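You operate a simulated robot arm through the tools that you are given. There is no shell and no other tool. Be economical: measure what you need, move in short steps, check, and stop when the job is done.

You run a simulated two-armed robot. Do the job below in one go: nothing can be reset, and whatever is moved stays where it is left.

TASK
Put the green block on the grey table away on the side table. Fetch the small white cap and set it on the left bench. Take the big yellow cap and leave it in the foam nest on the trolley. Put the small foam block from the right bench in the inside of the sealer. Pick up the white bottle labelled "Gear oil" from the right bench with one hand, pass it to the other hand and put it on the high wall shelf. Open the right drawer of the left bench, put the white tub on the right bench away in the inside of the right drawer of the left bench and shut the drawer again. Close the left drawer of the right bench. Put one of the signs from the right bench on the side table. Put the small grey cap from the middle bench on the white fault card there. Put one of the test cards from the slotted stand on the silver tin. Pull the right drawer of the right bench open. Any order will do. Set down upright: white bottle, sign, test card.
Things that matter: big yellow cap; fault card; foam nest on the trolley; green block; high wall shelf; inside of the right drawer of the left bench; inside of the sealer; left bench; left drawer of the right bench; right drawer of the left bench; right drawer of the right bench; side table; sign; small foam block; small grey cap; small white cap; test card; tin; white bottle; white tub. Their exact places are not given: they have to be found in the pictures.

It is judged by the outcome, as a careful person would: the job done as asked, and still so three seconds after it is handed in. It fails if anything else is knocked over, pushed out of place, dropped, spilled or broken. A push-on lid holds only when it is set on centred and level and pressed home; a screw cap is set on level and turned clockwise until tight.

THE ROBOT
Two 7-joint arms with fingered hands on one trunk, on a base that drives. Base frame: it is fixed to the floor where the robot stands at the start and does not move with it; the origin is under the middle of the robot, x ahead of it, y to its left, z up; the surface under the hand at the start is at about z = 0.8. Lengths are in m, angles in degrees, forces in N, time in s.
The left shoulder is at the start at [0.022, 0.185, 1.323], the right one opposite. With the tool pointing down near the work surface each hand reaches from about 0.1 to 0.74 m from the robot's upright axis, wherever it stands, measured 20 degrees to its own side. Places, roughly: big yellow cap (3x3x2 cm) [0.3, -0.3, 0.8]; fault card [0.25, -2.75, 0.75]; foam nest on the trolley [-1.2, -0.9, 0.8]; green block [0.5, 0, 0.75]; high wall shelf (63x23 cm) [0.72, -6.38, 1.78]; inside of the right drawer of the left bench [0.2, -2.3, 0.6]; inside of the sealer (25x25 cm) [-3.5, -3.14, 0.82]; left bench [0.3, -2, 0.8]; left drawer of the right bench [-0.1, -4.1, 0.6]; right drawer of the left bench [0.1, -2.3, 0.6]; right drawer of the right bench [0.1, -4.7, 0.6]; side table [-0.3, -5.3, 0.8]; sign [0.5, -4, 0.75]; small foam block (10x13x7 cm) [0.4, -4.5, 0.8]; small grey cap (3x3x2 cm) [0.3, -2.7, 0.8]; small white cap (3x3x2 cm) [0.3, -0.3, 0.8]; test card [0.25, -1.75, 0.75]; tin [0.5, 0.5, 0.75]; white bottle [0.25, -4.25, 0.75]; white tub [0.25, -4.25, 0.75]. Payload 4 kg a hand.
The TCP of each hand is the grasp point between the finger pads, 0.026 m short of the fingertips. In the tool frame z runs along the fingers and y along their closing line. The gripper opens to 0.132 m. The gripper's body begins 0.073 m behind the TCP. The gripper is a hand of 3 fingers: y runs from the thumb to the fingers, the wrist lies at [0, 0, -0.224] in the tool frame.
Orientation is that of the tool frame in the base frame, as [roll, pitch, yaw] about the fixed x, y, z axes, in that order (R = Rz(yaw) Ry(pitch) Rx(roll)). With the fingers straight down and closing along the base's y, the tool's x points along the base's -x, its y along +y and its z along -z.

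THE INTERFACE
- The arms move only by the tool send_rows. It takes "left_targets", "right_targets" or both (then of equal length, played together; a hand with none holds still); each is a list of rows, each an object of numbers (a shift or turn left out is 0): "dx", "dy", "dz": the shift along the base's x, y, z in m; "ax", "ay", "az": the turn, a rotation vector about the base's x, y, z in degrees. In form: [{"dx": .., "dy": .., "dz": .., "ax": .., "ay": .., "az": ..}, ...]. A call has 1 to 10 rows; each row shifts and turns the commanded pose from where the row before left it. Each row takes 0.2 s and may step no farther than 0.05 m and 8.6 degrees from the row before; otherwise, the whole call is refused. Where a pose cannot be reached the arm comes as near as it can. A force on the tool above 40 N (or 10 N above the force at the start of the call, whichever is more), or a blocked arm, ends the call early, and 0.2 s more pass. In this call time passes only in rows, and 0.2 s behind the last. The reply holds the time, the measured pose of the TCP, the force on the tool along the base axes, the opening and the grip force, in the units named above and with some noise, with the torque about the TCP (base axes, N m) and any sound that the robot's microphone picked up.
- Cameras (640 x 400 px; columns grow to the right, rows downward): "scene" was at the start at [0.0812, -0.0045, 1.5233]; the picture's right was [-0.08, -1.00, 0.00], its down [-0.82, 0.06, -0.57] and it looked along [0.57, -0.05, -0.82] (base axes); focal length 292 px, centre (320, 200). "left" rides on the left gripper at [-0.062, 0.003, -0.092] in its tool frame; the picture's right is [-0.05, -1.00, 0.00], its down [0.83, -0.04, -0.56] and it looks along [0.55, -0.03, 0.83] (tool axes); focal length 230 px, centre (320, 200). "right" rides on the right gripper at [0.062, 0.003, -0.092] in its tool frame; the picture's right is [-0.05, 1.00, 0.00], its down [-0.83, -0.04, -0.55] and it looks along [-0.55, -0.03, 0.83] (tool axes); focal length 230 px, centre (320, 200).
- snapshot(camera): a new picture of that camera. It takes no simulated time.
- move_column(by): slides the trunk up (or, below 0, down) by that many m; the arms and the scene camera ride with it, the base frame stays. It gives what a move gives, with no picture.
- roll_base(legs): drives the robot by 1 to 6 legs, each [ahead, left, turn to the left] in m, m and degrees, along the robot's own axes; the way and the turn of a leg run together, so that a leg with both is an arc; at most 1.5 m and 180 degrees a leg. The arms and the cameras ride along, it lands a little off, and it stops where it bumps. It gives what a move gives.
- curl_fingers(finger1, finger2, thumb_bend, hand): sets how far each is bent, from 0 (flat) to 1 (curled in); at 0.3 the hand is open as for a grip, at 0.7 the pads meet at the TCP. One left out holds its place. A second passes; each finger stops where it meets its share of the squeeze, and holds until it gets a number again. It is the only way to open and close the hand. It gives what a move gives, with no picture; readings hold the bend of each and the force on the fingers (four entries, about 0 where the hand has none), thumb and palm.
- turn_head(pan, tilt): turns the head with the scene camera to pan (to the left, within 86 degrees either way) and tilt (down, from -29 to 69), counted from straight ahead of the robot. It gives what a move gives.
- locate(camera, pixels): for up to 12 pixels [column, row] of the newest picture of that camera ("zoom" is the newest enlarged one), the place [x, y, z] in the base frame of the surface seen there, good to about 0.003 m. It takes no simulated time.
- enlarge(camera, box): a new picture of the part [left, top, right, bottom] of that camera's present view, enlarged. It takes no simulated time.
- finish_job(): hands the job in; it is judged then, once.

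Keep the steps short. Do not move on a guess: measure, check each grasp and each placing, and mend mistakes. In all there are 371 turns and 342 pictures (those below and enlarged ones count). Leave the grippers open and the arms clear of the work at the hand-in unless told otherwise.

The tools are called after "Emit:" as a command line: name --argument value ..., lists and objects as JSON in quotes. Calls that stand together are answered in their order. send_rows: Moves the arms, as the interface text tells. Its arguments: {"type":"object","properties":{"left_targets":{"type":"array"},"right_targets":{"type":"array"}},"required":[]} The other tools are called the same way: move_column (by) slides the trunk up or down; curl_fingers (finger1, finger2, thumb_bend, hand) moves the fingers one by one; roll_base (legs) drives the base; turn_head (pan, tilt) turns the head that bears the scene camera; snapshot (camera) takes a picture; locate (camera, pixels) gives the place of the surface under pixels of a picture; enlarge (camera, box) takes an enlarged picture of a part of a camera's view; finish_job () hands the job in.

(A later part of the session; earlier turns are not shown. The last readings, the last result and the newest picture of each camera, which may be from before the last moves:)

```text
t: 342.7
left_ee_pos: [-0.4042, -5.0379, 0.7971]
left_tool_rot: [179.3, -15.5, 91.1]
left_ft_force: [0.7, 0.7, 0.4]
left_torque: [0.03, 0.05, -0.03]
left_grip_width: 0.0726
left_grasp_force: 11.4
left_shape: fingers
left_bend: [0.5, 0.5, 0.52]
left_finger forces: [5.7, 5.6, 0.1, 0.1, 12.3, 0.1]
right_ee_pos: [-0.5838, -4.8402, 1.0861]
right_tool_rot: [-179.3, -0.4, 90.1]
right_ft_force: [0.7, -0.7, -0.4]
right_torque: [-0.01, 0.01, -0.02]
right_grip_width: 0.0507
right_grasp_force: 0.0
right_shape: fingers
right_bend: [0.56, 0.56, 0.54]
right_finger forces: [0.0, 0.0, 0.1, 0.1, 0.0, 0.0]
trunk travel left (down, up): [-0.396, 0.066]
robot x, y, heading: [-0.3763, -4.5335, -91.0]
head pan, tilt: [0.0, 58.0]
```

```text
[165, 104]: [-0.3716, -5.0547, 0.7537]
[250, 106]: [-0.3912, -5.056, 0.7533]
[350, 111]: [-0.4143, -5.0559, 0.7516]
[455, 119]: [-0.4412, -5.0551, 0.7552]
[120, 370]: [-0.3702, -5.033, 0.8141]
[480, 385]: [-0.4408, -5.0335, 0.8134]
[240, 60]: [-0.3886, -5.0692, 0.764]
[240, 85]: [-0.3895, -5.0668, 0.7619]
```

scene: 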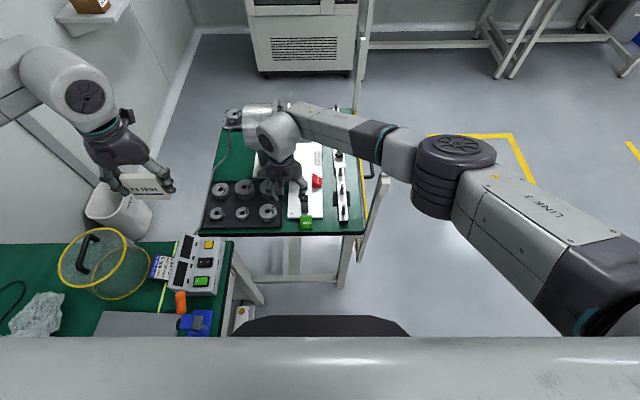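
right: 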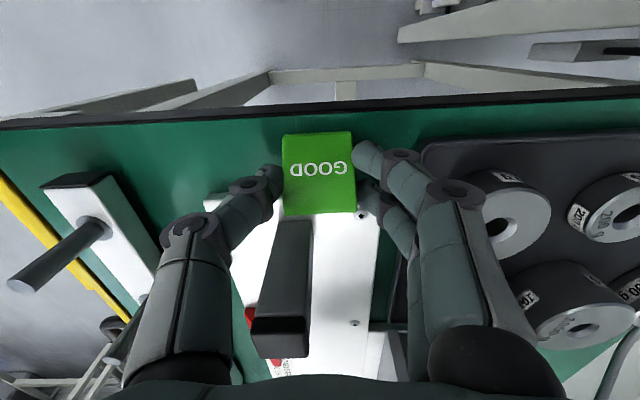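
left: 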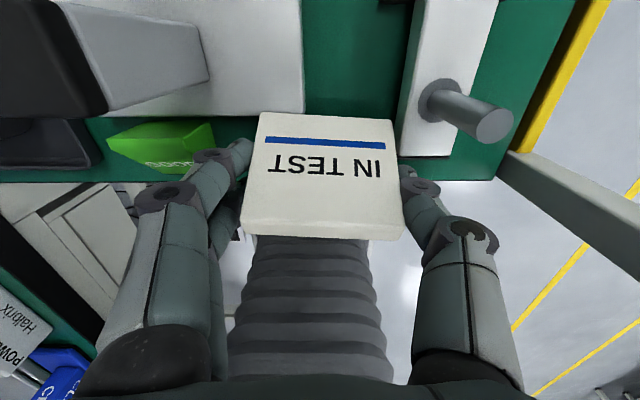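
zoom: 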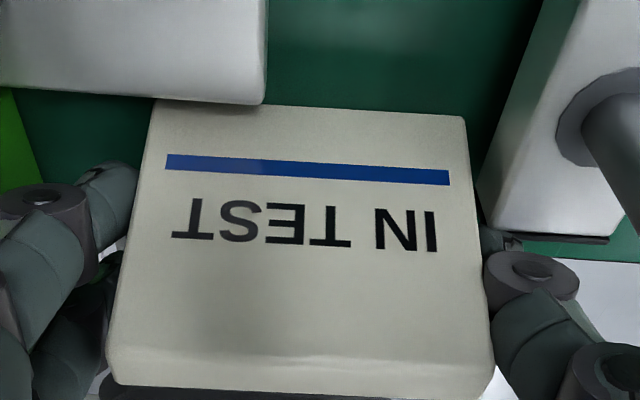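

Nearly flat; rear gap to plate is 8 mm and the front overhangs ~3 mm. I shift 6 mm inward and set down.

Emit:
send_rows --left_targets '[{"dz": 0.003}, {"dy": -0.006}]'

Emit:
move_column --by -0.004

Emit:
enlarge --camera "scene" --box '[270, 190, 350, 245]'

Emit:
enlarge --camera "left" --box '[220, 70, 440, 240]'

Emit:
locate --camera "zoom" --pixels '[[165, 106], [250, 108], [350, 113], [455, 121], [120, 370], [480, 385], [240, 60], [240, 85]]'

```text
t: 343.3
left_ee_pos: [-0.4036, -5.0433, 0.8024]
left_tool_rot: [179.3, -15.1, 91.2]
left_ft_force: [-0.3, 1.0, 1.1]
left_torque: [0.05, 0.01, -0.08]
left_grip_width: 0.0728
left_grasp_force: 11.4
left_shape: fingers
left_bend: [0.49, 0.5, 0.52]
left_finger forces: [5.3, 5.5, 0.0, 0.1, 12.0, 0.1]
right_ee_pos: [-0.5848, -4.8414, 1.0862]
right_tool_rot: [-179.4, -0.5, 90.0]
right_ft_force: [0.9, 0.1, 0.0]
right_torque: [-0.03, -0.02, 0.0]
right_grip_width: 0.0509
right_grasp_force: 0.0
right_shape: fingers
right_bend: [0.56, 0.56, 0.54]
right_finger forces: [0.0, 0.0, 0.0, 0.0, 0.1, 0.1]
trunk travel left (down, up): [-0.396, 0.066]
robot x, y, heading: [-0.3736, -4.5336, -90.8]
head pan, tilt: [0.0, 58.0]
```

```text
t: 343.8
left_ee_pos: [-0.4029, -5.0421, 0.7981]
left_tool_rot: [179.2, -15.3, 91.1]
left_ft_force: [0.2, 4.1, 6.2]
left_torque: [0.11, 0.17, -0.18]
left_grip_width: 0.0728
left_grasp_force: 13.3
left_shape: fingers
left_bend: [0.49, 0.5, 0.52]
left_finger forces: [5.3, 5.8, 0.0, 0.0, 15.8, 0.1]
right_ee_pos: [-0.5845, -4.841, 1.0817]
right_tool_rot: [-179.4, -0.2, 89.9]
right_ft_force: [0.3, -0.3, -0.3]
right_torque: [0.0, 0.01, 0.05]
right_grip_width: 0.0509
right_grasp_force: 0.1
right_shape: fingers
right_bend: [0.56, 0.56, 0.54]
right_finger forces: [0.1, 0.0, 0.1, 0.0, 0.0, 0.0]
trunk travel left (down, up): [-0.392, 0.07]
robot x, y, heading: [-0.3699, -4.5343, -90.7]
head pan, tilt: [0.0, 58.0]
```

```text
7.27 times, centred on (310, 218) of scene
```

zoom: 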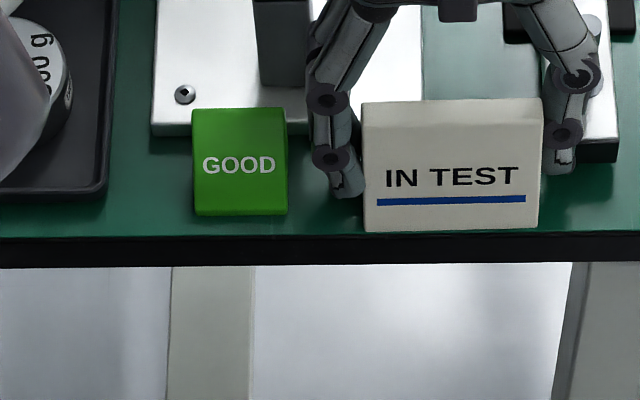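

```text
2.35 times, centred on (330, 155) of left
```

zoom: 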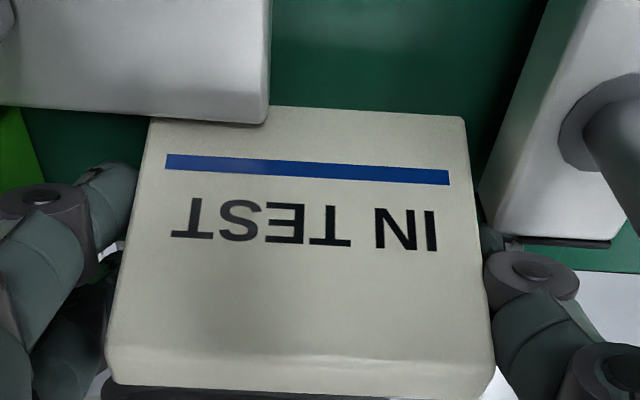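

```text
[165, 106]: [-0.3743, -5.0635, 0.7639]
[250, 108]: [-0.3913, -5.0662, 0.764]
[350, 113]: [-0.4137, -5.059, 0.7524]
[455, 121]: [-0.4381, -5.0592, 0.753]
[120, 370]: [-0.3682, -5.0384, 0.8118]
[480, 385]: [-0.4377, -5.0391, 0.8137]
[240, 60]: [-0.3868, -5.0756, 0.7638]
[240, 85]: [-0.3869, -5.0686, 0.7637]
```

Flat, inside the edge and in front of the plate. I release.

Emit:
curl_fingers --hand "left" --finger1 0.47 --finger2 0.47 --thumb_bend 0.45

Emit:
send_rows --left_targets '[{"dz": 0.015}, {"dz": 0.03}, {"dz": 0.05}, {"dz": 0.05}, {"dz": 0.05, "ax": -7}, {"dx": 0.045, "ax": -8}, {"dx": 0.045}]'

Emit:
enlarge --camera "scene" --box '[260, 180, 350, 245]'

Emit:
locate --camera "zoom" --pixels '[[400, 225], [460, 228], [520, 228], [400, 160], [460, 160], [520, 160], [400, 140], [520, 140]]'

Emit:
enlarge --camera "left" --box '[330, 50, 490, 170]'

```text
t: 344.8
left_ee_pos: [-0.4026, -5.0425, 0.7971]
left_tool_rot: [179.3, -15.3, 91.2]
left_ft_force: [3.8, 4.7, 4.3]
left_torque: [0.14, 0.15, -0.24]
left_grip_width: 0.0782
left_grasp_force: 3.1
left_shape: fingers
left_bend: [0.47, 0.47, 0.46]
left_finger forces: [0.0, 0.0, 0.0, 0.0, 6.2, 0.0]
right_ee_pos: [-0.5847, -4.8409, 1.0825]
right_tool_rot: [-179.5, -0.4, 90.0]
right_ft_force: [-0.5, 0.8, -0.2]
right_torque: [0.01, 0.03, 0.02]
right_grip_width: 0.0506
right_grasp_force: 0.1
right_shape: fingers
right_bend: [0.56, 0.56, 0.54]
right_finger forces: [0.0, 0.0, 0.0, 0.0, 0.1, 0.0]
trunk travel left (down, up): [-0.392, 0.07]
robot x, y, heading: [-0.374, -4.5333, -90.7]
head pan, tilt: [0.0, 58.0]
```

```text
t: 346.4
left_ee_pos: [-0.3067, -5.0417, 0.9907]
left_tool_rot: [179.7, -0.3, 91.2]
left_ft_force: [1.4, 0.3, -1.3]
left_torque: [0.03, -0.01, -0.01]
left_grip_width: 0.0808
left_grasp_force: 0.2
left_shape: fingers
left_bend: [0.47, 0.47, 0.45]
left_finger forces: [0.0, 0.1, 0.1, 0.0, 0.0, 0.0]
right_ee_pos: [-0.5825, -4.8414, 1.0826]
right_tool_rot: [-179.4, -0.4, 89.9]
right_ft_force: [0.3, 0.1, -0.1]
right_torque: [-0.05, 0.04, 0.01]
right_grip_width: 0.0506
right_grasp_force: 0.2
right_shape: fingers
right_bend: [0.56, 0.56, 0.54]
right_finger forces: [0.0, 0.0, 0.1, 0.0, 0.1, 0.1]
trunk travel left (down, up): [-0.392, 0.07]
robot x, y, heading: [-0.3721, -4.5322, -90.6]
head pan, tilt: [0.0, 58.0]
```

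```text
6.15 times, centred on (305, 212) of scene
```

zoom: 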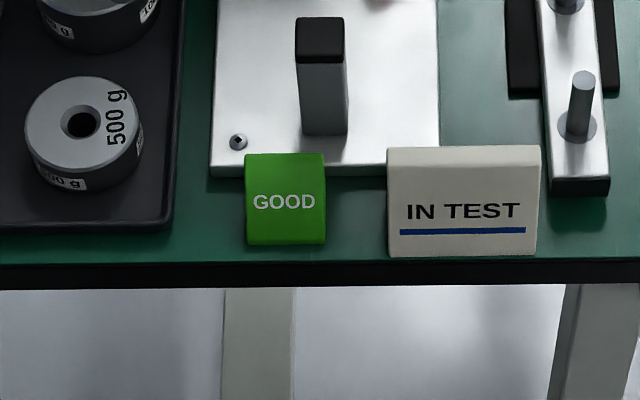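

```text
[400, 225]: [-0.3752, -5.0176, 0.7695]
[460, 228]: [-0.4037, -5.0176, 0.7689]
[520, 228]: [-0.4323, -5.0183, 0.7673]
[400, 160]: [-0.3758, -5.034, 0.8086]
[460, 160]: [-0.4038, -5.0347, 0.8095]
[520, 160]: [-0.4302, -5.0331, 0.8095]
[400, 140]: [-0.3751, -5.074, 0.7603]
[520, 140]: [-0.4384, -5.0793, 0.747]
```

```text
3.33 times, centred on (410, 110) of left
```

zoom: 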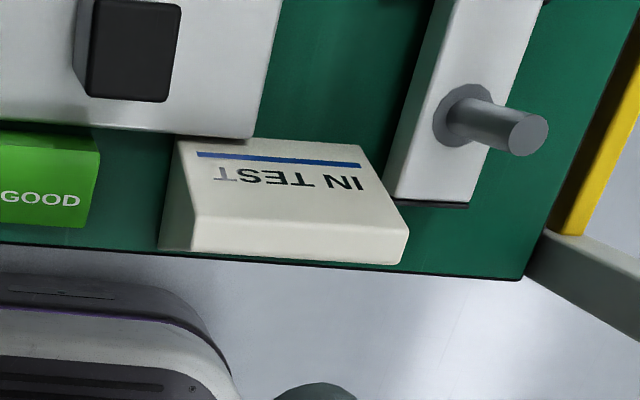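

The sign stands flat on the side table. Next the Gear oil bottle: I go back to face the right bench and look.

Emit:
move_column --by 0.06

Emit:
roll_base --legs '[[0, -0.3, 0], [0, 0, 90.6], [0, 0.05, 0]]'

Emit:
turn_head --pan 8 --tilt 38

Emit:
snapshot --camera "scene"

```text
t: 347.4
left_ee_pos: [-0.3117, -5.0423, 1.0535]
left_tool_rot: [179.6, -0.4, 91.1]
left_ft_force: [-0.2, 0.1, 0.3]
left_torque: [-0.01, -0.01, -0.02]
left_grip_width: 0.081
left_grasp_force: 0.0
left_shape: fingers
left_bend: [0.47, 0.47, 0.45]
left_finger forces: [0.0, 0.0, 0.1, 0.1, 0.0, 0.0]
right_ee_pos: [-0.5852, -4.8408, 1.1423]
right_tool_rot: [-179.4, -0.5, 90.0]
right_ft_force: [-0.1, -0.9, 0.8]
right_torque: [0.04, 0.0, 0.01]
right_grip_width: 0.0507
right_grasp_force: 0.0
right_shape: fingers
right_bend: [0.56, 0.56, 0.54]
right_finger forces: [0.0, 0.0, 0.1, 0.0, 0.0, 0.0]
trunk travel left (down, up): [-0.452, 0.01]
robot x, y, heading: [-0.3704, -4.5328, -90.8]
head pan, tilt: [0.0, 58.0]
```

```text
t: 349.6
left_ee_pos: [-0.6028, -5.0406, 1.0506]
left_tool_rot: [178.5, -0.2, 91.7]
left_ft_force: [21.4, -0.8, 8.1]
left_torque: [0.11, -0.43, -0.31]
left_grip_width: 0.0812
left_grasp_force: 11.7
left_shape: fingers
left_bend: [0.47, 0.36, 0.45]
left_finger forces: [0.1, 23.0, 0.0, 0.0, 0.1, 0.0]
right_ee_pos: [-0.8863, -4.8344, 1.1425]
right_tool_rot: [-179.4, -0.4, 89.9]
right_ft_force: [-0.1, 0.2, 0.2]
right_torque: [0.02, 0.03, -0.01]
right_grip_width: 0.0507
right_grasp_force: 0.0
right_shape: fingers
right_bend: [0.56, 0.56, 0.54]
right_finger forces: [0.1, 0.0, 0.1, 0.0, 0.1, 0.0]
trunk travel left (down, up): [-0.452, 0.01]
robot x, y, heading: [-0.6751, -4.5284, -91.0]
head pan, tilt: [0.0, 58.0]
stopped in leg 1: the force on the tool passed its limit at 42 N (the readings are from after the stop); the commanded pose is now the measured one
```

```text
t: 350.5
left_ee_pos: [-0.6041, -5.0394, 1.0486]
left_tool_rot: [178.9, -0.3, 91.5]
left_ft_force: [24.3, -1.5, 10.3]
left_torque: [0.16, -0.44, -0.47]
left_grip_width: 0.0808
left_grasp_force: 13.6
left_shape: fingers
left_bend: [0.47, 0.34, 0.45]
left_finger forces: [0.0, 26.6, 0.0, 0.0, 0.0, 0.1]
right_ee_pos: [-0.8873, -4.834, 1.1433]
right_tool_rot: [-179.2, -0.4, 89.8]
right_ft_force: [-0.4, -0.5, 0.9]
right_torque: [-0.01, -0.05, 0.01]
right_grip_width: 0.0509
right_grasp_force: 0.1
right_shape: fingers
right_bend: [0.56, 0.56, 0.54]
right_finger forces: [0.0, 0.0, 0.0, 0.0, 0.0, 0.0]
trunk travel left (down, up): [-0.452, 0.01]
robot x, y, heading: [-0.6811, -4.5289, -90.9]
head pan, tilt: [8.0, 38.0]
```

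```text
134 pictures are left
```

scene: 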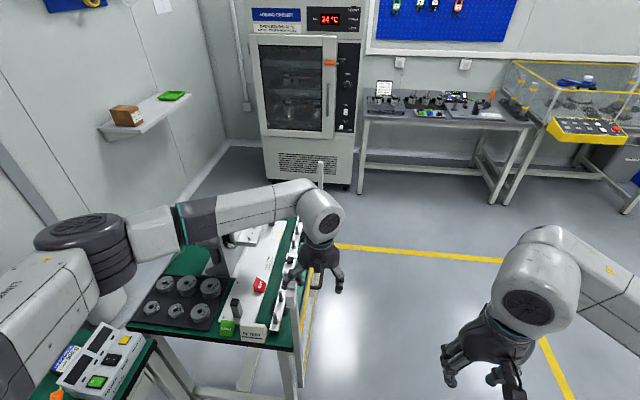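

A left finger hooked the guard post top. I raise the hand off it.

Emit:
send_rows --left_targets '[{"dz": 0.04, "dx": 0.004}, {"dz": 0.04}, {"dz": 0.04}]'

Emit:
enlarge --camera "scene" --box '[210, 180, 370, 360]'

Emit:
locate --camera "scene" --pixels '[[160, 100], [110, 128], [190, 96], [125, 120], [172, 97], [150, 108]]'

```text
t: 351.3
left_ee_pos: [-0.6047, -5.0435, 1.1701]
left_tool_rot: [178.8, -0.4, 91.4]
left_ft_force: [0.1, -0.1, 0.6]
left_torque: [0.02, 0.04, -0.01]
left_grip_width: 0.0813
left_grasp_force: 0.1
left_shape: fingers
left_bend: [0.47, 0.46, 0.45]
left_finger forces: [0.1, 0.0, 0.0, 0.1, 0.0, 0.1]
right_ee_pos: [-0.8895, -4.8361, 1.1421]
right_tool_rot: [-179.5, -0.5, 89.8]
right_ft_force: [0.5, 0.5, 0.0]
right_torque: [0.01, -0.02, 0.01]
right_grip_width: 0.0508
right_grasp_force: 0.1
right_shape: fingers
right_bend: [0.56, 0.56, 0.54]
right_finger forces: [0.0, 0.0, 0.0, 0.1, 0.0, 0.1]
trunk travel left (down, up): [-0.452, 0.01]
robot x, y, heading: [-0.674, -4.5276, -91.1]
head pan, tilt: [8.0, 38.0]
```

```text
2.22 times, centred on (290, 270) of scene
```

zoom: 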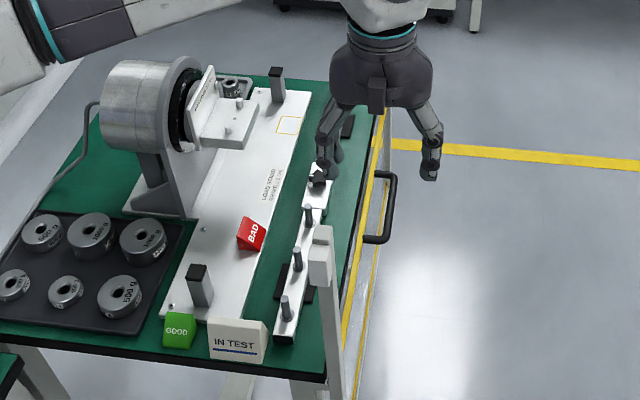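

```text
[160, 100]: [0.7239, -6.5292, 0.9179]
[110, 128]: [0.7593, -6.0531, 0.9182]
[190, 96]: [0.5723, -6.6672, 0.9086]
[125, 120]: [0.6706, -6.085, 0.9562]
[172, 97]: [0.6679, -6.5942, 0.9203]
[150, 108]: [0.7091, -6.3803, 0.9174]
```

I see a wall shelf at z≈0.92; the named one should be at z≈1.78. I look higher.

Emit:
turn_head --pan 25 --tilt 0

Emit:
snapshot --camera "scene"

```text
t: 352.3
left_ee_pos: [-0.6045, -5.0412, 1.1716]
left_tool_rot: [178.7, -0.4, 91.5]
left_ft_force: [0.1, 0.7, 0.0]
left_torque: [0.05, -0.03, 0.03]
left_grip_width: 0.0808
left_grasp_force: 0.0
left_shape: fingers
left_bend: [0.47, 0.46, 0.45]
left_finger forces: [0.0, 0.1, 0.1, 0.0, 0.0, 0.0]
right_ee_pos: [-0.8906, -4.8346, 1.1413]
right_tool_rot: [-179.5, -0.4, 89.9]
right_ft_force: [0.1, -0.4, 0.7]
right_torque: [-0.02, -0.03, 0.01]
right_grip_width: 0.0508
right_grasp_force: 0.1
right_shape: fingers
right_bend: [0.56, 0.56, 0.54]
right_finger forces: [0.1, 0.0, 0.0, 0.1, 0.0, 0.0]
trunk travel left (down, up): [-0.452, 0.01]
robot x, y, heading: [-0.676, -4.5254, -91.0]
head pan, tilt: [25.0, 0.0]
```

```text
132 pictures are left
```

scene: 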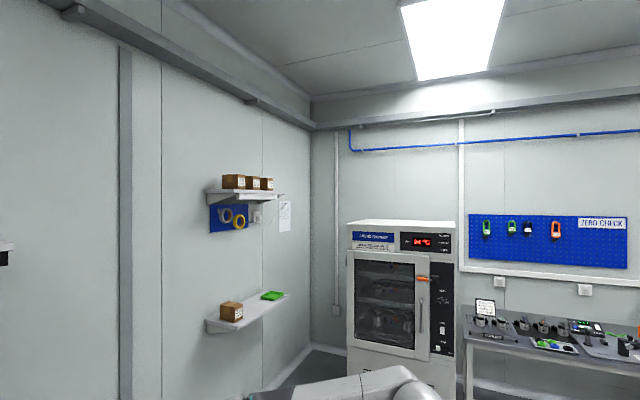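

The high shelf is at (245,195) with three small boxes. I zoom and measure its free room.

Emit:
enlarge --camera "scene" --box '[195, 160, 305, 245]'

Emit:
locate --camera "zoom" --pixels '[[75, 160], [120, 165], [60, 145], [170, 100], [300, 90], [440, 105], [470, 170], [480, 200], [150, 190], [420, 215], [500, 160], [400, 175]]'

```text
4.71 times, centred on (250, 202) of scene
```

zoom: 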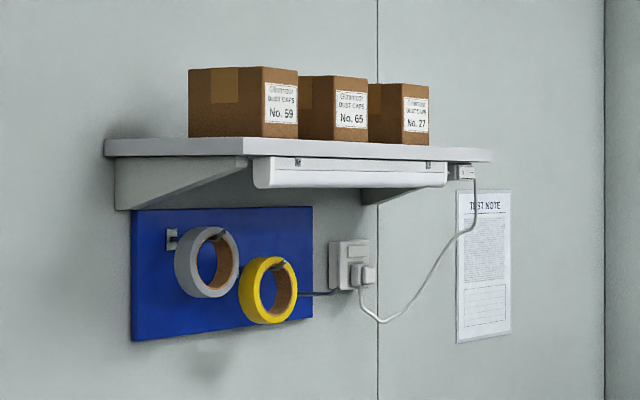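

```text
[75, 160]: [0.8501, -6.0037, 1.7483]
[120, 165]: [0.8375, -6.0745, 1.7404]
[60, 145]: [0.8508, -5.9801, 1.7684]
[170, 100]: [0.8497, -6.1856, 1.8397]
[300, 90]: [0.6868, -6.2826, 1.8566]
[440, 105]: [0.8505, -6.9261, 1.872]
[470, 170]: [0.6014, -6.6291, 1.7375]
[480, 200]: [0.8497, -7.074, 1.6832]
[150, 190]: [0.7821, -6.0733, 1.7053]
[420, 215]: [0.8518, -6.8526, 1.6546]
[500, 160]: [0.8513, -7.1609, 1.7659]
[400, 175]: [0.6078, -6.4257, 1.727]
```

High shelf: y −6.07…−6.69, x 0.61–0.84; free room at its far end (y≈−6.6). Now I turn to the right bench for the bottle.

Emit:
roll_base --legs '[[0, 0, 91], [0.2, 0.05, 0]]'

Emit:
turn_head --pan 5 --tilt 35

Emit:
snapshot --camera "scene"

```text
t: 357.8
left_ee_pos: [0.0313, -4.398, 1.1727]
left_tool_rot: [178.7, -0.2, -177.7]
left_ft_force: [-0.7, -1.0, -0.7]
left_torque: [0.03, -0.02, -0.02]
left_grip_width: 0.0811
left_grasp_force: 0.1
left_shape: fingers
left_bend: [0.47, 0.46, 0.45]
left_finger forces: [0.0, 0.0, 0.1, 0.0, 0.0, 0.1]
right_ee_pos: [-0.1713, -4.6874, 1.1415]
right_tool_rot: [-179.5, -0.3, -179.3]
right_ft_force: [0.1, -0.2, 0.4]
right_torque: [0.03, -0.01, -0.02]
right_grip_width: 0.0505
right_grasp_force: 0.0
right_shape: fingers
right_bend: [0.56, 0.56, 0.54]
right_finger forces: [0.0, 0.0, 0.0, 0.0, 0.0, 0.1]
trunk travel left (down, up): [-0.452, 0.01]
robot x, y, heading: [-0.4778, -4.4795, -0.1]
head pan, tilt: [25.0, 0.0]
```

```text
t: 358.8
left_ee_pos: [0.0354, -4.3983, 1.171]
left_tool_rot: [178.6, -0.5, -177.7]
left_ft_force: [0.0, -0.1, -0.9]
left_torque: [0.0, -0.01, -0.01]
left_grip_width: 0.0809
left_grasp_force: 0.0
left_shape: fingers
left_bend: [0.47, 0.46, 0.45]
left_finger forces: [0.0, 0.1, 0.1, 0.0, 0.1, 0.0]
right_ee_pos: [-0.1693, -4.6859, 1.1414]
right_tool_rot: [-179.5, -0.4, -179.3]
right_ft_force: [0.0, -0.6, 0.7]
right_torque: [0.01, 0.04, -0.01]
right_grip_width: 0.0508
right_grasp_force: 0.0
right_shape: fingers
right_bend: [0.56, 0.56, 0.54]
right_finger forces: [0.0, 0.1, 0.0, 0.0, 0.1, 0.0]
trunk travel left (down, up): [-0.452, 0.01]
robot x, y, heading: [-0.4798, -4.4782, -0.1]
head pan, tilt: [5.0, 35.0]
```

```text
130 pictures are left
```

scene: 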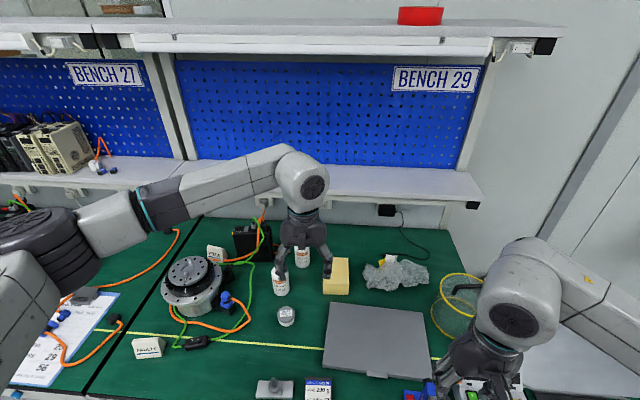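

Emit:
enlarge --camera "scene" --box '[230, 210, 370, 340]'

Emit:
locate --camera "zoom" --pixels '[[270, 170], [245, 200], [245, 245], [320, 125], [330, 140], [330, 175], [270, 320], [270, 345], [430, 180], [380, 250], [470, 220], [330, 165]]'

```text
3.08 times, centred on (300, 275) of scene
```

zoom: 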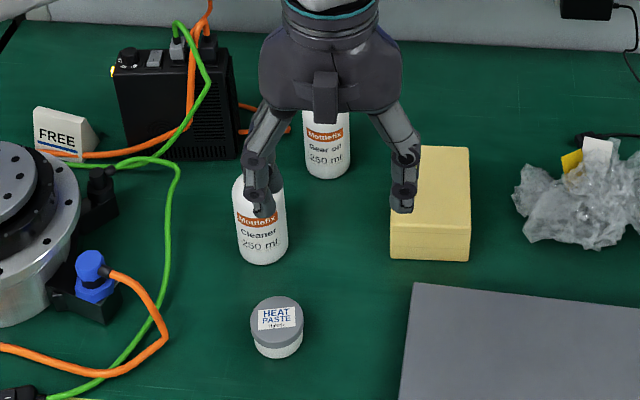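

```text
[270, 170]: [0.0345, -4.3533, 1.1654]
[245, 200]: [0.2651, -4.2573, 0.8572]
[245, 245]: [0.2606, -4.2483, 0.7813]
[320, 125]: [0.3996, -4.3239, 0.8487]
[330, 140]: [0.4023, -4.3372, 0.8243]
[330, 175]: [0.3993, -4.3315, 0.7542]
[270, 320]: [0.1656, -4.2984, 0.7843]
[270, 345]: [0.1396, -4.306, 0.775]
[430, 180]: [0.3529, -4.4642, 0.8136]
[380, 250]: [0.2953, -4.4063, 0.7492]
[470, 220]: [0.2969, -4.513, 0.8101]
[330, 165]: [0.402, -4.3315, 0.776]
```

Plan: tub in the left hand, foam block in the right, then drive to sealer and left bench. First I go closer and lower; left hand above the tub at (0.168, −4.302).

Emit:
send_rows --right_targets '[{"dz": 0.05}, {"dz": 0.05}, {"dz": 0.05}]'

Emit:
roll_base --legs '[[0.1, 0, 0]]'

Emit:
move_column --by -0.2

Emit:
send_rows --left_targets '[{"dx": 0.018, "dy": 0.048, "az": -2.3}, {"dx": 0.017, "dy": 0.048}]'

Emit:
enlarge --camera "scene" --box '[220, 200, 400, 360]'

```text
t: 359.6
left_ee_pos: [0.0335, -4.3984, 1.1716]
left_tool_rot: [178.8, -0.3, -177.7]
left_ft_force: [0.4, -1.4, -0.4]
left_torque: [-0.02, -0.01, -0.01]
left_grip_width: 0.0809
left_grasp_force: 0.0
left_shape: fingers
left_bend: [0.47, 0.46, 0.45]
left_finger forces: [0.1, 0.1, 0.0, 0.0, 0.0, 0.0]
right_ee_pos: [-0.1687, -4.6863, 1.2932]
right_tool_rot: [-179.3, -0.5, -179.3]
right_ft_force: [-0.1, 0.0, -0.2]
right_torque: [0.04, -0.01, -0.02]
right_grip_width: 0.0506
right_grasp_force: 0.1
right_shape: fingers
right_bend: [0.56, 0.56, 0.54]
right_finger forces: [0.0, 0.1, 0.0, 0.0, 0.0, 0.1]
trunk travel left (down, up): [-0.452, 0.01]
robot x, y, heading: [-0.4744, -4.4795, -0.3]
head pan, tilt: [5.0, 35.0]
```

```text
t: 360.8
left_ee_pos: [0.1276, -4.3995, 1.1744]
left_tool_rot: [178.8, -0.2, -177.8]
left_ft_force: [0.0, -0.1, 0.4]
left_torque: [0.02, -0.05, -0.02]
left_grip_width: 0.0811
left_grasp_force: 0.1
left_shape: fingers
left_bend: [0.47, 0.46, 0.45]
left_finger forces: [0.0, 0.1, 0.1, 0.1, 0.1, 0.0]
right_ee_pos: [-0.0765, -4.688, 1.294]
right_tool_rot: [-179.3, -0.3, -179.5]
right_ft_force: [-0.5, 0.2, 1.2]
right_torque: [0.0, -0.03, -0.01]
right_grip_width: 0.0506
right_grasp_force: 0.0
right_shape: fingers
right_bend: [0.56, 0.56, 0.54]
right_finger forces: [0.0, 0.1, 0.0, 0.0, 0.1, 0.0]
trunk travel left (down, up): [-0.452, 0.01]
robot x, y, heading: [-0.3815, -4.4818, 0.0]
head pan, tilt: [5.0, 35.0]
```

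```text
t: 362.9
left_ee_pos: [0.1308, -4.3997, 0.9716]
left_tool_rot: [178.7, -0.3, -177.9]
left_ft_force: [0.2, -0.3, 0.1]
left_torque: [-0.01, -0.02, -0.01]
left_grip_width: 0.0809
left_grasp_force: 0.0
left_shape: fingers
left_bend: [0.47, 0.46, 0.45]
left_finger forces: [0.0, 0.0, 0.1, 0.1, 0.0, 0.0]
right_ee_pos: [-0.0728, -4.6875, 1.0929]
right_tool_rot: [-179.4, -0.4, -179.5]
right_ft_force: [0.1, -0.3, -0.6]
right_torque: [0.0, 0.02, 0.01]
right_grip_width: 0.0504
right_grasp_force: 0.0
right_shape: fingers
right_bend: [0.56, 0.56, 0.54]
right_finger forces: [0.0, 0.1, 0.0, 0.0, 0.0, 0.0]
trunk travel left (down, up): [-0.252, 0.21]
robot x, y, heading: [-0.3818, -4.4782, -0.2]
head pan, tilt: [5.0, 35.0]
```

```text
refused: row 1 steps farther than a row can; nothing moved
```

```text
2.50 times, centred on (310, 280) of scene
```

zoom: 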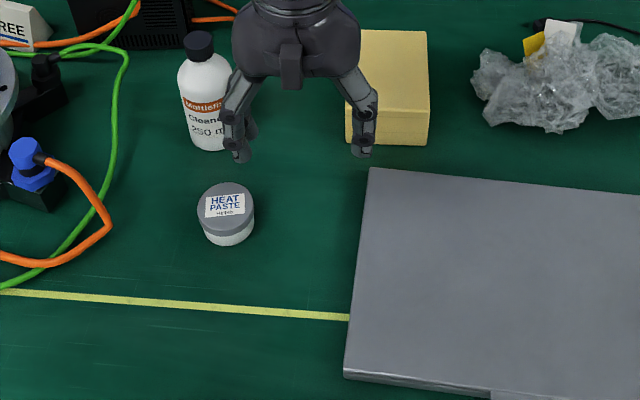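

Emit:
locate --camera "zoom" --pixels '[[225, 205], [200, 205], [252, 205], [225, 185], [228, 240], [390, 60], [350, 135], [425, 135], [350, 40], [205, 45]]'

Emit:
send_rows --left_targets '[{"dx": 0.018, "dy": 0.046, "az": -2.3}, {"dx": 0.017, "dy": 0.046}]'

```text
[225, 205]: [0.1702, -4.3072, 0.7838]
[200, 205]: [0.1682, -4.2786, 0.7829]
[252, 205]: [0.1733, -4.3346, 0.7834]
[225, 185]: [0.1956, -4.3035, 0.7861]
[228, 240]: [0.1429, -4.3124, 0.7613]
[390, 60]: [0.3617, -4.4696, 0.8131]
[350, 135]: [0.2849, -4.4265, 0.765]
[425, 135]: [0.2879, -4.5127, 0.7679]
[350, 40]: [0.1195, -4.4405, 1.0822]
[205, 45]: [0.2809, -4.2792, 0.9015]
```

```text
t: 363.5
left_ee_pos: [0.1656, -4.3046, 0.9691]
left_tool_rot: [178.6, -0.3, 179.8]
left_ft_force: [0.1, -0.2, 0.0]
left_torque: [-0.02, 0.04, -0.01]
left_grip_width: 0.0811
left_grasp_force: 0.0
left_shape: fingers
left_bend: [0.47, 0.46, 0.45]
left_finger forces: [0.0, 0.1, 0.0, 0.0, 0.1, 0.1]
right_ee_pos: [-0.0721, -4.688, 1.0928]
right_tool_rot: [-179.4, -0.4, -179.5]
right_ft_force: [-0.5, 0.6, -0.2]
right_torque: [0.02, 0.01, 0.0]
right_grip_width: 0.0506
right_grasp_force: 0.1
right_shape: fingers
right_bend: [0.56, 0.56, 0.54]
right_finger forces: [0.0, 0.0, 0.0, 0.1, 0.1, 0.1]
trunk travel left (down, up): [-0.252, 0.21]
robot x, y, heading: [-0.3878, -4.4804, -0.2]
head pan, tilt: [5.0, 35.0]
```

Emit:
send_rows --left_targets '[{"dx": 0.004, "dy": -0.002, "dz": -0.045}, {"dz": -0.05}, {"dz": -0.05}, {"dz": -0.03}, {"dz": -0.007}]'

Emit:
curl_fingers --hand "left" --finger1 0.62 --finger2 0.62 --thumb_bend 0.62

Emit:
snapshot --camera "left"

```text
t: 364.7
left_ee_pos: [0.1686, -4.3117, 0.788]
left_tool_rot: [178.7, -0.3, 179.7]
left_ft_force: [-0.5, -0.5, -0.1]
left_torque: [0.0, -0.01, 0.03]
left_grip_width: 0.0811
left_grasp_force: 0.2
left_shape: fingers
left_bend: [0.47, 0.46, 0.45]
left_finger forces: [0.1, 0.1, 0.0, 0.0, 0.0, 0.1]
right_ee_pos: [-0.0721, -4.6883, 1.0923]
right_tool_rot: [-179.4, -0.4, -179.4]
right_ft_force: [1.4, -0.3, 0.3]
right_torque: [0.0, -0.01, -0.02]
right_grip_width: 0.0505
right_grasp_force: 0.0
right_shape: fingers
right_bend: [0.56, 0.56, 0.54]
right_finger forces: [0.1, 0.0, 0.1, 0.0, 0.1, 0.0]
trunk travel left (down, up): [-0.252, 0.21]
robot x, y, heading: [-0.3792, -4.4766, -0.1]
head pan, tilt: [5.0, 35.0]
```

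```text
t: 365.7
left_ee_pos: [0.1699, -4.311, 0.7884]
left_tool_rot: [178.7, -0.3, 179.8]
left_ft_force: [0.6, 0.2, 0.4]
left_torque: [-0.03, 0.0, 0.01]
left_grip_width: 0.0533
left_grasp_force: 10.5
left_shape: fingers
left_bend: [0.55, 0.56, 0.57]
left_finger forces: [5.2, 5.1, 0.0, 0.0, 10.5, 0.0]
right_ee_pos: [-0.0725, -4.6869, 1.0938]
right_tool_rot: [-179.4, -0.5, -179.4]
right_ft_force: [0.0, -0.5, 0.4]
right_torque: [-0.01, 0.0, -0.02]
right_grip_width: 0.0508
right_grasp_force: 0.1
right_shape: fingers
right_bend: [0.56, 0.56, 0.54]
right_finger forces: [0.1, 0.1, 0.0, 0.1, 0.0, 0.1]
trunk travel left (down, up): [-0.252, 0.21]
robot x, y, heading: [-0.383, -4.4777, -0.2]
head pan, tilt: [5.0, 35.0]
```

```text
127 pictures are left
```

left: 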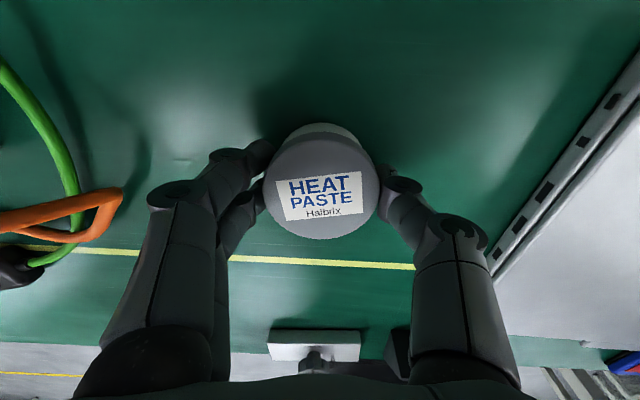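

Tub gripped. I lift it, draw back, and move the base left so the right hand faces the foam block.

Emit:
send_rows --left_targets '[{"dz": 0.02}, {"dz": 0.05}, {"dz": 0.05}, {"dz": 0.05}, {"dz": 0.05}, {"dx": -0.05}, {"dx": -0.05}, {"dx": -0.05}, {"dx": -0.05}]'

Emit:
curl_fingers --hand "right" --finger1 0.34 --finger2 0.34 --thumb_bend 0.34

Emit:
roll_base --legs '[[0, 0.2, 0], [0.03, 0, 0]]'

Emit:
send_rows --right_targets '[{"dx": 0.045, "ay": -5}, {"dx": 0.045, "ay": -5}, {"dx": 0.045, "ay": -5}, {"dx": 0.045, "dy": 0.01}, {"dx": 0.045, "dy": 0.01}, {"dx": 0.045}, {"dx": 0.045}, {"dx": 0.04}]'

Emit:
snapshot --camera "scene"

Emit:
snapshot --camera "right"

```text
t: 367.7
left_ee_pos: [-0.0319, -4.3119, 1.012]
left_tool_rot: [178.7, -0.3, 179.7]
left_ft_force: [-0.4, 0.4, -0.5]
left_torque: [0.0, 0.0, -0.01]
left_grip_width: 0.0532
left_grasp_force: 10.2
left_shape: fingers
left_bend: [0.55, 0.56, 0.57]
left_finger forces: [5.3, 4.9, 0.1, 0.0, 10.1, 0.0]
right_ee_pos: [-0.0731, -4.6867, 1.0927]
right_tool_rot: [-179.3, -0.4, -179.5]
right_ft_force: [-0.5, -0.3, -0.6]
right_torque: [-0.05, -0.02, 0.01]
right_grip_width: 0.0508
right_grasp_force: 0.0
right_shape: fingers
right_bend: [0.56, 0.56, 0.54]
right_finger forces: [0.0, 0.1, 0.0, 0.0, 0.0, 0.0]
trunk travel left (down, up): [-0.252, 0.21]
robot x, y, heading: [-0.3833, -4.475, -0.4]
head pan, tilt: [5.0, 35.0]
```

```text
t: 368.7
left_ee_pos: [-0.0299, -4.3131, 1.0104]
left_tool_rot: [178.7, -0.4, 179.9]
left_ft_force: [-0.4, 0.4, -0.4]
left_torque: [0.03, 0.02, -0.05]
left_grip_width: 0.0531
left_grasp_force: 10.0
left_shape: fingers
left_bend: [0.55, 0.56, 0.57]
left_finger forces: [5.3, 4.8, 0.0, 0.0, 10.2, 0.0]
right_ee_pos: [-0.0716, -4.6873, 1.0921]
right_tool_rot: [-179.5, -0.3, -179.5]
right_ft_force: [0.0, -0.2, -0.7]
right_torque: [0.02, -0.01, 0.02]
right_grip_width: 0.1208
right_grasp_force: 0.0
right_shape: fingers
right_bend: [0.34, 0.34, 0.34]
right_finger forces: [0.1, 0.0, 0.0, 0.1, 0.0, 0.0]
trunk travel left (down, up): [-0.252, 0.21]
robot x, y, heading: [-0.3783, -4.4802, -0.1]
head pan, tilt: [5.0, 35.0]
```

```text
t: 370.7
left_ee_pos: [-0.0036, -4.1184, 1.0127]
left_tool_rot: [178.7, -0.2, 179.7]
left_ft_force: [0.1, 0.3, -1.2]
left_torque: [0.01, 0.02, 0.02]
left_grip_width: 0.0531
left_grasp_force: 9.7
left_shape: fingers
left_bend: [0.55, 0.56, 0.57]
left_finger forces: [5.4, 4.9, 0.0, 0.0, 10.1, 0.0]
right_ee_pos: [-0.046, -4.4943, 1.0941]
right_tool_rot: [-179.4, -0.2, -179.4]
right_ft_force: [-0.2, -0.8, 0.5]
right_torque: [-0.02, -0.06, 0.01]
right_grip_width: 0.121
right_grasp_force: 0.1
right_shape: fingers
right_bend: [0.34, 0.34, 0.34]
right_finger forces: [0.0, 0.0, 0.0, 0.0, 0.1, 0.0]
trunk travel left (down, up): [-0.252, 0.21]
robot x, y, heading: [-0.355, -4.2825, -0.3]
head pan, tilt: [5.0, 35.0]
```

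```text
t: 372.5
left_ee_pos: [-0.0001, -4.1172, 1.0111]
left_tool_rot: [178.7, -0.4, 179.7]
left_ft_force: [-0.4, 0.1, -0.4]
left_torque: [0.03, 0.01, -0.01]
left_grip_width: 0.053
left_grasp_force: 10.0
left_shape: fingers
left_bend: [0.55, 0.56, 0.57]
left_finger forces: [5.4, 4.9, 0.0, 0.0, 10.2, 0.1]
right_ee_pos: [0.3156, -4.4707, 1.0932]
right_tool_rot: [-179.2, 14.5, -179.5]
right_ft_force: [0.2, 0.6, 0.2]
right_torque: [0.01, 0.04, 0.02]
right_grip_width: 0.121
right_grasp_force: 0.0
right_shape: fingers
right_bend: [0.34, 0.34, 0.34]
right_finger forces: [0.1, 0.1, 0.1, 0.0, 0.0, 0.0]
trunk travel left (down, up): [-0.252, 0.21]
robot x, y, heading: [-0.3529, -4.2843, -0.6]
head pan, tilt: [5.0, 35.0]
```

```text
126 pictures are left
```

scene: 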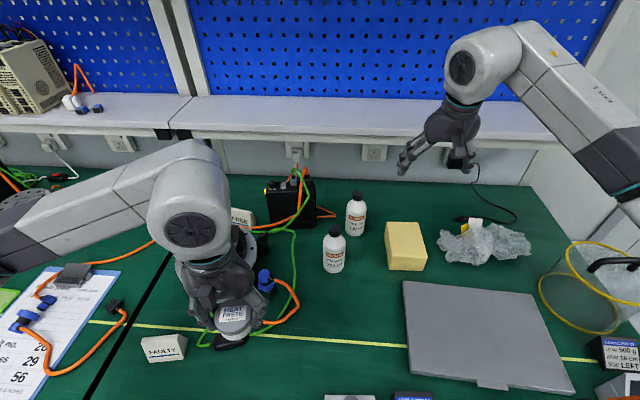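

```text
125 pictures are left
```

right: 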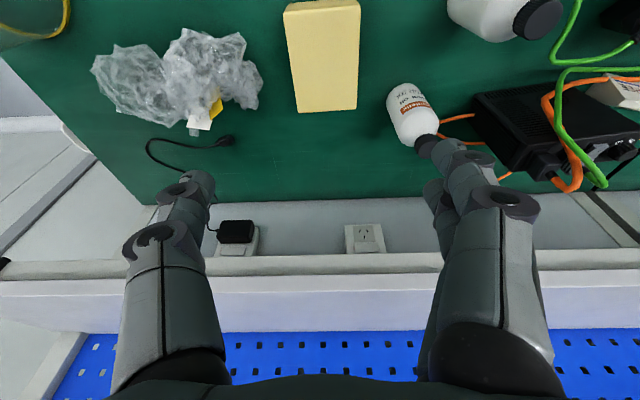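

Emit:
locate --camera "right" --pixels '[[290, 20], [357, 15], [297, 105], [353, 103], [395, 95], [425, 140], [255, 90], [440, 155]]'

```text
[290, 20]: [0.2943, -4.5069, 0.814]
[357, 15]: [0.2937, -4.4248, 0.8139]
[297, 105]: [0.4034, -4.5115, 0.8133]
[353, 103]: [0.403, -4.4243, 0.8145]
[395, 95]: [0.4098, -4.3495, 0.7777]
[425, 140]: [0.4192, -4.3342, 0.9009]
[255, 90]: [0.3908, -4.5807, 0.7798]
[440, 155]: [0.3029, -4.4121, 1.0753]
```

Emit:
send_rows --right_targets '[{"dx": 0.018, "dy": 0.003, "dz": -0.04}, {"dz": -0.05}, {"dz": -0.05}, {"dz": -0.05}, {"dz": -0.05}, {"dz": -0.04}, {"dz": -0.02}]'

Emit:
snapshot --camera "right"

```text
t: 374.1
left_ee_pos: [-0.001, -4.1188, 1.0111]
left_tool_rot: [178.7, -0.4, 179.7]
left_ft_force: [0.4, 0.2, -0.1]
left_torque: [0.01, 0.02, 0.02]
left_grip_width: 0.0531
left_grasp_force: 10.2
left_shape: fingers
left_bend: [0.55, 0.56, 0.57]
left_finger forces: [5.3, 4.9, 0.0, 0.0, 10.1, 0.0]
right_ee_pos: [0.3284, -4.4712, 0.7895]
right_tool_rot: [-179.3, 14.6, -179.5]
right_ft_force: [0.2, 0.0, 0.1]
right_torque: [0.06, 0.05, -0.01]
right_grip_width: 0.1211
right_grasp_force: 0.0
right_shape: fingers
right_bend: [0.34, 0.34, 0.34]
right_finger forces: [0.7, 0.0, 0.1, 0.1, 0.0, 0.0]
trunk travel left (down, up): [-0.252, 0.21]
robot x, y, heading: [-0.3542, -4.2805, -0.3]
head pan, tilt: [5.0, 35.0]
```

```text
124 pictures are left
```

right: 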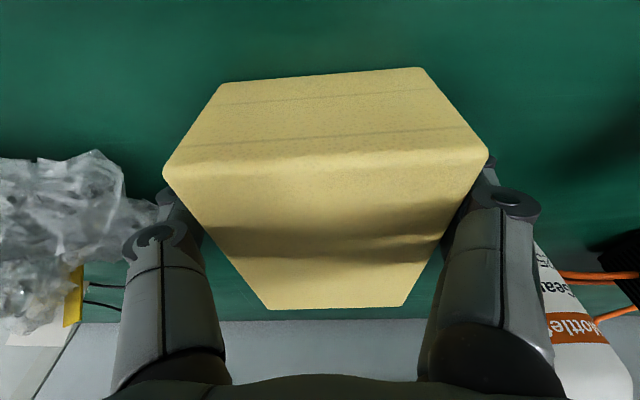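

Emit:
curl_fingers --hand "right" --finger1 0.5 --finger2 0.5 --thumb_bend 0.5

Emit:
send_rows --right_targets '[{"dz": 0.02}, {"dz": 0.05}, {"dz": 0.05}, {"dz": 0.05}, {"dz": 0.05}]'

Emit:
snapshot --camera "scene"

```text
t: 375.1
left_ee_pos: [-0.0009, -4.119, 1.011]
left_tool_rot: [178.7, -0.4, 179.8]
left_ft_force: [0.1, 0.6, -0.1]
left_torque: [0.0, 0.01, 0.0]
left_grip_width: 0.0531
left_grasp_force: 10.3
left_shape: fingers
left_bend: [0.55, 0.56, 0.57]
left_finger forces: [5.4, 4.9, 0.0, 0.0, 10.2, 0.0]
right_ee_pos: [0.3291, -4.4708, 0.7917]
right_tool_rot: [-179.2, 14.5, -179.4]
right_ft_force: [0.0, 1.2, 1.3]
right_torque: [0.17, 0.07, 0.0]
right_grip_width: 0.0943
right_grasp_force: 20.8
right_shape: fingers
right_bend: [0.45, 0.44, 0.47]
right_finger forces: [11.6, 10.1, 0.0, 0.1, 19.6, 0.0]
trunk travel left (down, up): [-0.252, 0.21]
robot x, y, heading: [-0.353, -4.2859, -0.4]
head pan, tilt: [5.0, 35.0]
```

```text
t: 376.3
left_ee_pos: [-0.0017, -4.1177, 1.01]
left_tool_rot: [178.7, -0.3, 179.7]
left_ft_force: [-0.1, -0.9, -0.9]
left_torque: [-0.01, 0.0, 0.02]
left_grip_width: 0.0533
left_grasp_force: 10.7
left_shape: fingers
left_bend: [0.55, 0.56, 0.57]
left_finger forces: [5.4, 4.9, 0.0, 0.1, 10.3, 0.1]
right_ee_pos: [0.3304, -4.4722, 1.0127]
right_tool_rot: [-179.1, 14.4, -179.4]
right_ft_force: [0.6, 0.8, -0.2]
right_torque: [0.02, 0.01, -0.01]
right_grip_width: 0.0944
right_grasp_force: 20.8
right_shape: fingers
right_bend: [0.45, 0.44, 0.47]
right_finger forces: [10.6, 9.6, 0.1, 0.0, 20.1, 0.1]
trunk travel left (down, up): [-0.252, 0.21]
robot x, y, heading: [-0.3512, -4.281, -0.4]
head pan, tilt: [5.0, 35.0]
```

```text
123 pictures are left
```

scene: 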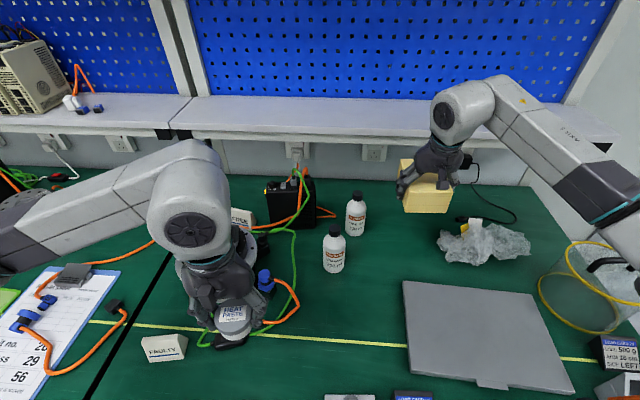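

Foam block held. I retract, back up and turn around toward the sealer side.

Emit:
send_rows --right_targets '[{"dx": -0.05}, {"dx": -0.05}, {"dx": -0.05}, {"dx": -0.05}, {"dx": -0.05}, {"dx": -0.05, "dz": 0.0}]' --left_targets '[{"dx": -0.02}, {"dx": -0.02}, {"dx": -0.02}, {"dx": -0.02}, {"dx": -0.02}, {}]'

Emit:
roll_base --legs '[[-0.5, 0, 0], [0, 0, 160]]'

Emit:
turn_head --pan 0 --tilt 22

Emit:
snapshot --camera "scene"

```text
t: 377.7
left_ee_pos: [-0.1029, -4.1189, 1.01]
left_tool_rot: [178.7, -0.3, 179.7]
left_ft_force: [-0.1, 0.1, -0.7]
left_torque: [-0.04, 0.0, -0.03]
left_grip_width: 0.0531
left_grasp_force: 9.7
left_shape: fingers
left_bend: [0.55, 0.56, 0.57]
left_finger forces: [5.4, 4.9, 0.0, 0.0, 10.1, 0.0]
right_ee_pos: [0.0262, -4.4729, 1.012]
right_tool_rot: [-179.3, 14.6, -179.6]
right_ft_force: [-0.2, -0.7, -0.1]
right_torque: [0.0, 0.01, 0.0]
right_grip_width: 0.0945
right_grasp_force: 20.1
right_shape: fingers
right_bend: [0.45, 0.44, 0.47]
right_finger forces: [10.4, 9.4, 0.0, 0.0, 20.0, 0.0]
trunk travel left (down, up): [-0.252, 0.21]
robot x, y, heading: [-0.3531, -4.28, -0.4]
head pan, tilt: [5.0, 35.0]
```

```text
t: 387.4
left_ee_pos: [-1.1507, -4.3618, 1.0106]
left_tool_rot: [178.7, -0.4, -18.1]
left_ft_force: [-0.3, -0.1, -0.7]
left_torque: [-0.01, -0.04, 0.04]
left_grip_width: 0.0529
left_grasp_force: 9.8
left_shape: fingers
left_bend: [0.55, 0.56, 0.57]
left_finger forces: [5.3, 4.8, 0.1, 0.0, 9.9, 0.1]
right_ee_pos: [-1.1668, -3.985, 1.0131]
right_tool_rot: [-179.3, 14.6, -17.2]
right_ft_force: [-0.4, 0.9, -0.4]
right_torque: [-0.02, 0.01, 0.03]
right_grip_width: 0.0944
right_grasp_force: 19.0
right_shape: fingers
right_bend: [0.45, 0.44, 0.47]
right_finger forces: [10.1, 9.1, 0.0, 0.0, 19.4, 0.1]
trunk travel left (down, up): [-0.252, 0.21]
robot x, y, heading: [-0.8592, -4.2849, 161.9]
head pan, tilt: [5.0, 35.0]
```

```text
t: 388.1
left_ee_pos: [-1.1493, -4.3624, 1.0103]
left_tool_rot: [178.7, -0.3, -18.1]
left_ft_force: [0.1, 0.0, -0.3]
left_torque: [0.01, 0.01, 0.0]
left_grip_width: 0.053
left_grasp_force: 10.2
left_shape: fingers
left_bend: [0.55, 0.56, 0.57]
left_finger forces: [5.3, 4.8, 0.0, 0.0, 10.0, 0.1]
right_ee_pos: [-1.1653, -3.9854, 1.0127]
right_tool_rot: [-179.4, 14.6, -17.3]
right_ft_force: [0.1, -0.7, -0.2]
right_torque: [-0.01, -0.03, 0.01]
right_grip_width: 0.094
right_grasp_force: 18.9
right_shape: fingers
right_bend: [0.45, 0.44, 0.47]
right_finger forces: [10.1, 9.1, 0.0, 0.0, 19.4, 0.1]
trunk travel left (down, up): [-0.252, 0.21]
robot x, y, heading: [-0.8583, -4.2847, 161.9]
head pan, tilt: [0.0, 22.0]
```

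```text
122 pictures are left
```

scene: 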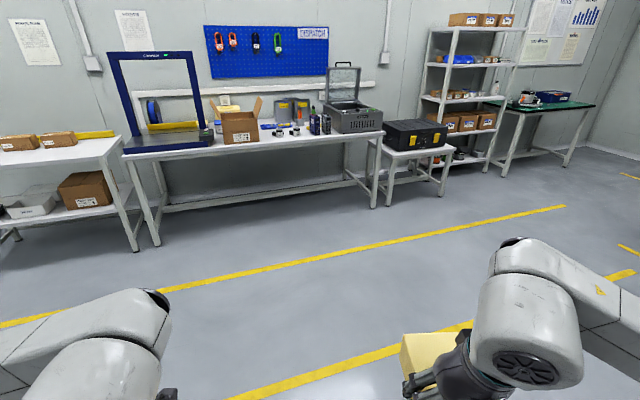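

Emit:
locate --camera "scene" --pixels '[[330, 140], [352, 108], [335, 105], [370, 105], [350, 130], [345, 70], [375, 190], [300, 150]]'

Emit:
enlarge --camera "scene" --box '[290, 50, 400, 145]'

```text
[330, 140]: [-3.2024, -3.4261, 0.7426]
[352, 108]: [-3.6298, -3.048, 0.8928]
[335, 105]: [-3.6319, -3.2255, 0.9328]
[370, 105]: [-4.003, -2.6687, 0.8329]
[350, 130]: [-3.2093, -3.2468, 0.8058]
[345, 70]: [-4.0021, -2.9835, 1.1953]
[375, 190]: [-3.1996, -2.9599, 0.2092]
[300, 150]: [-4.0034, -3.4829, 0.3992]
```

```text
4.21 times, centred on (345, 98) of scene
```

zoom: 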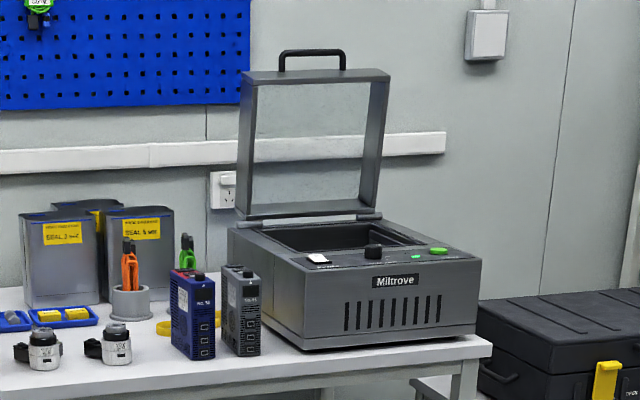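

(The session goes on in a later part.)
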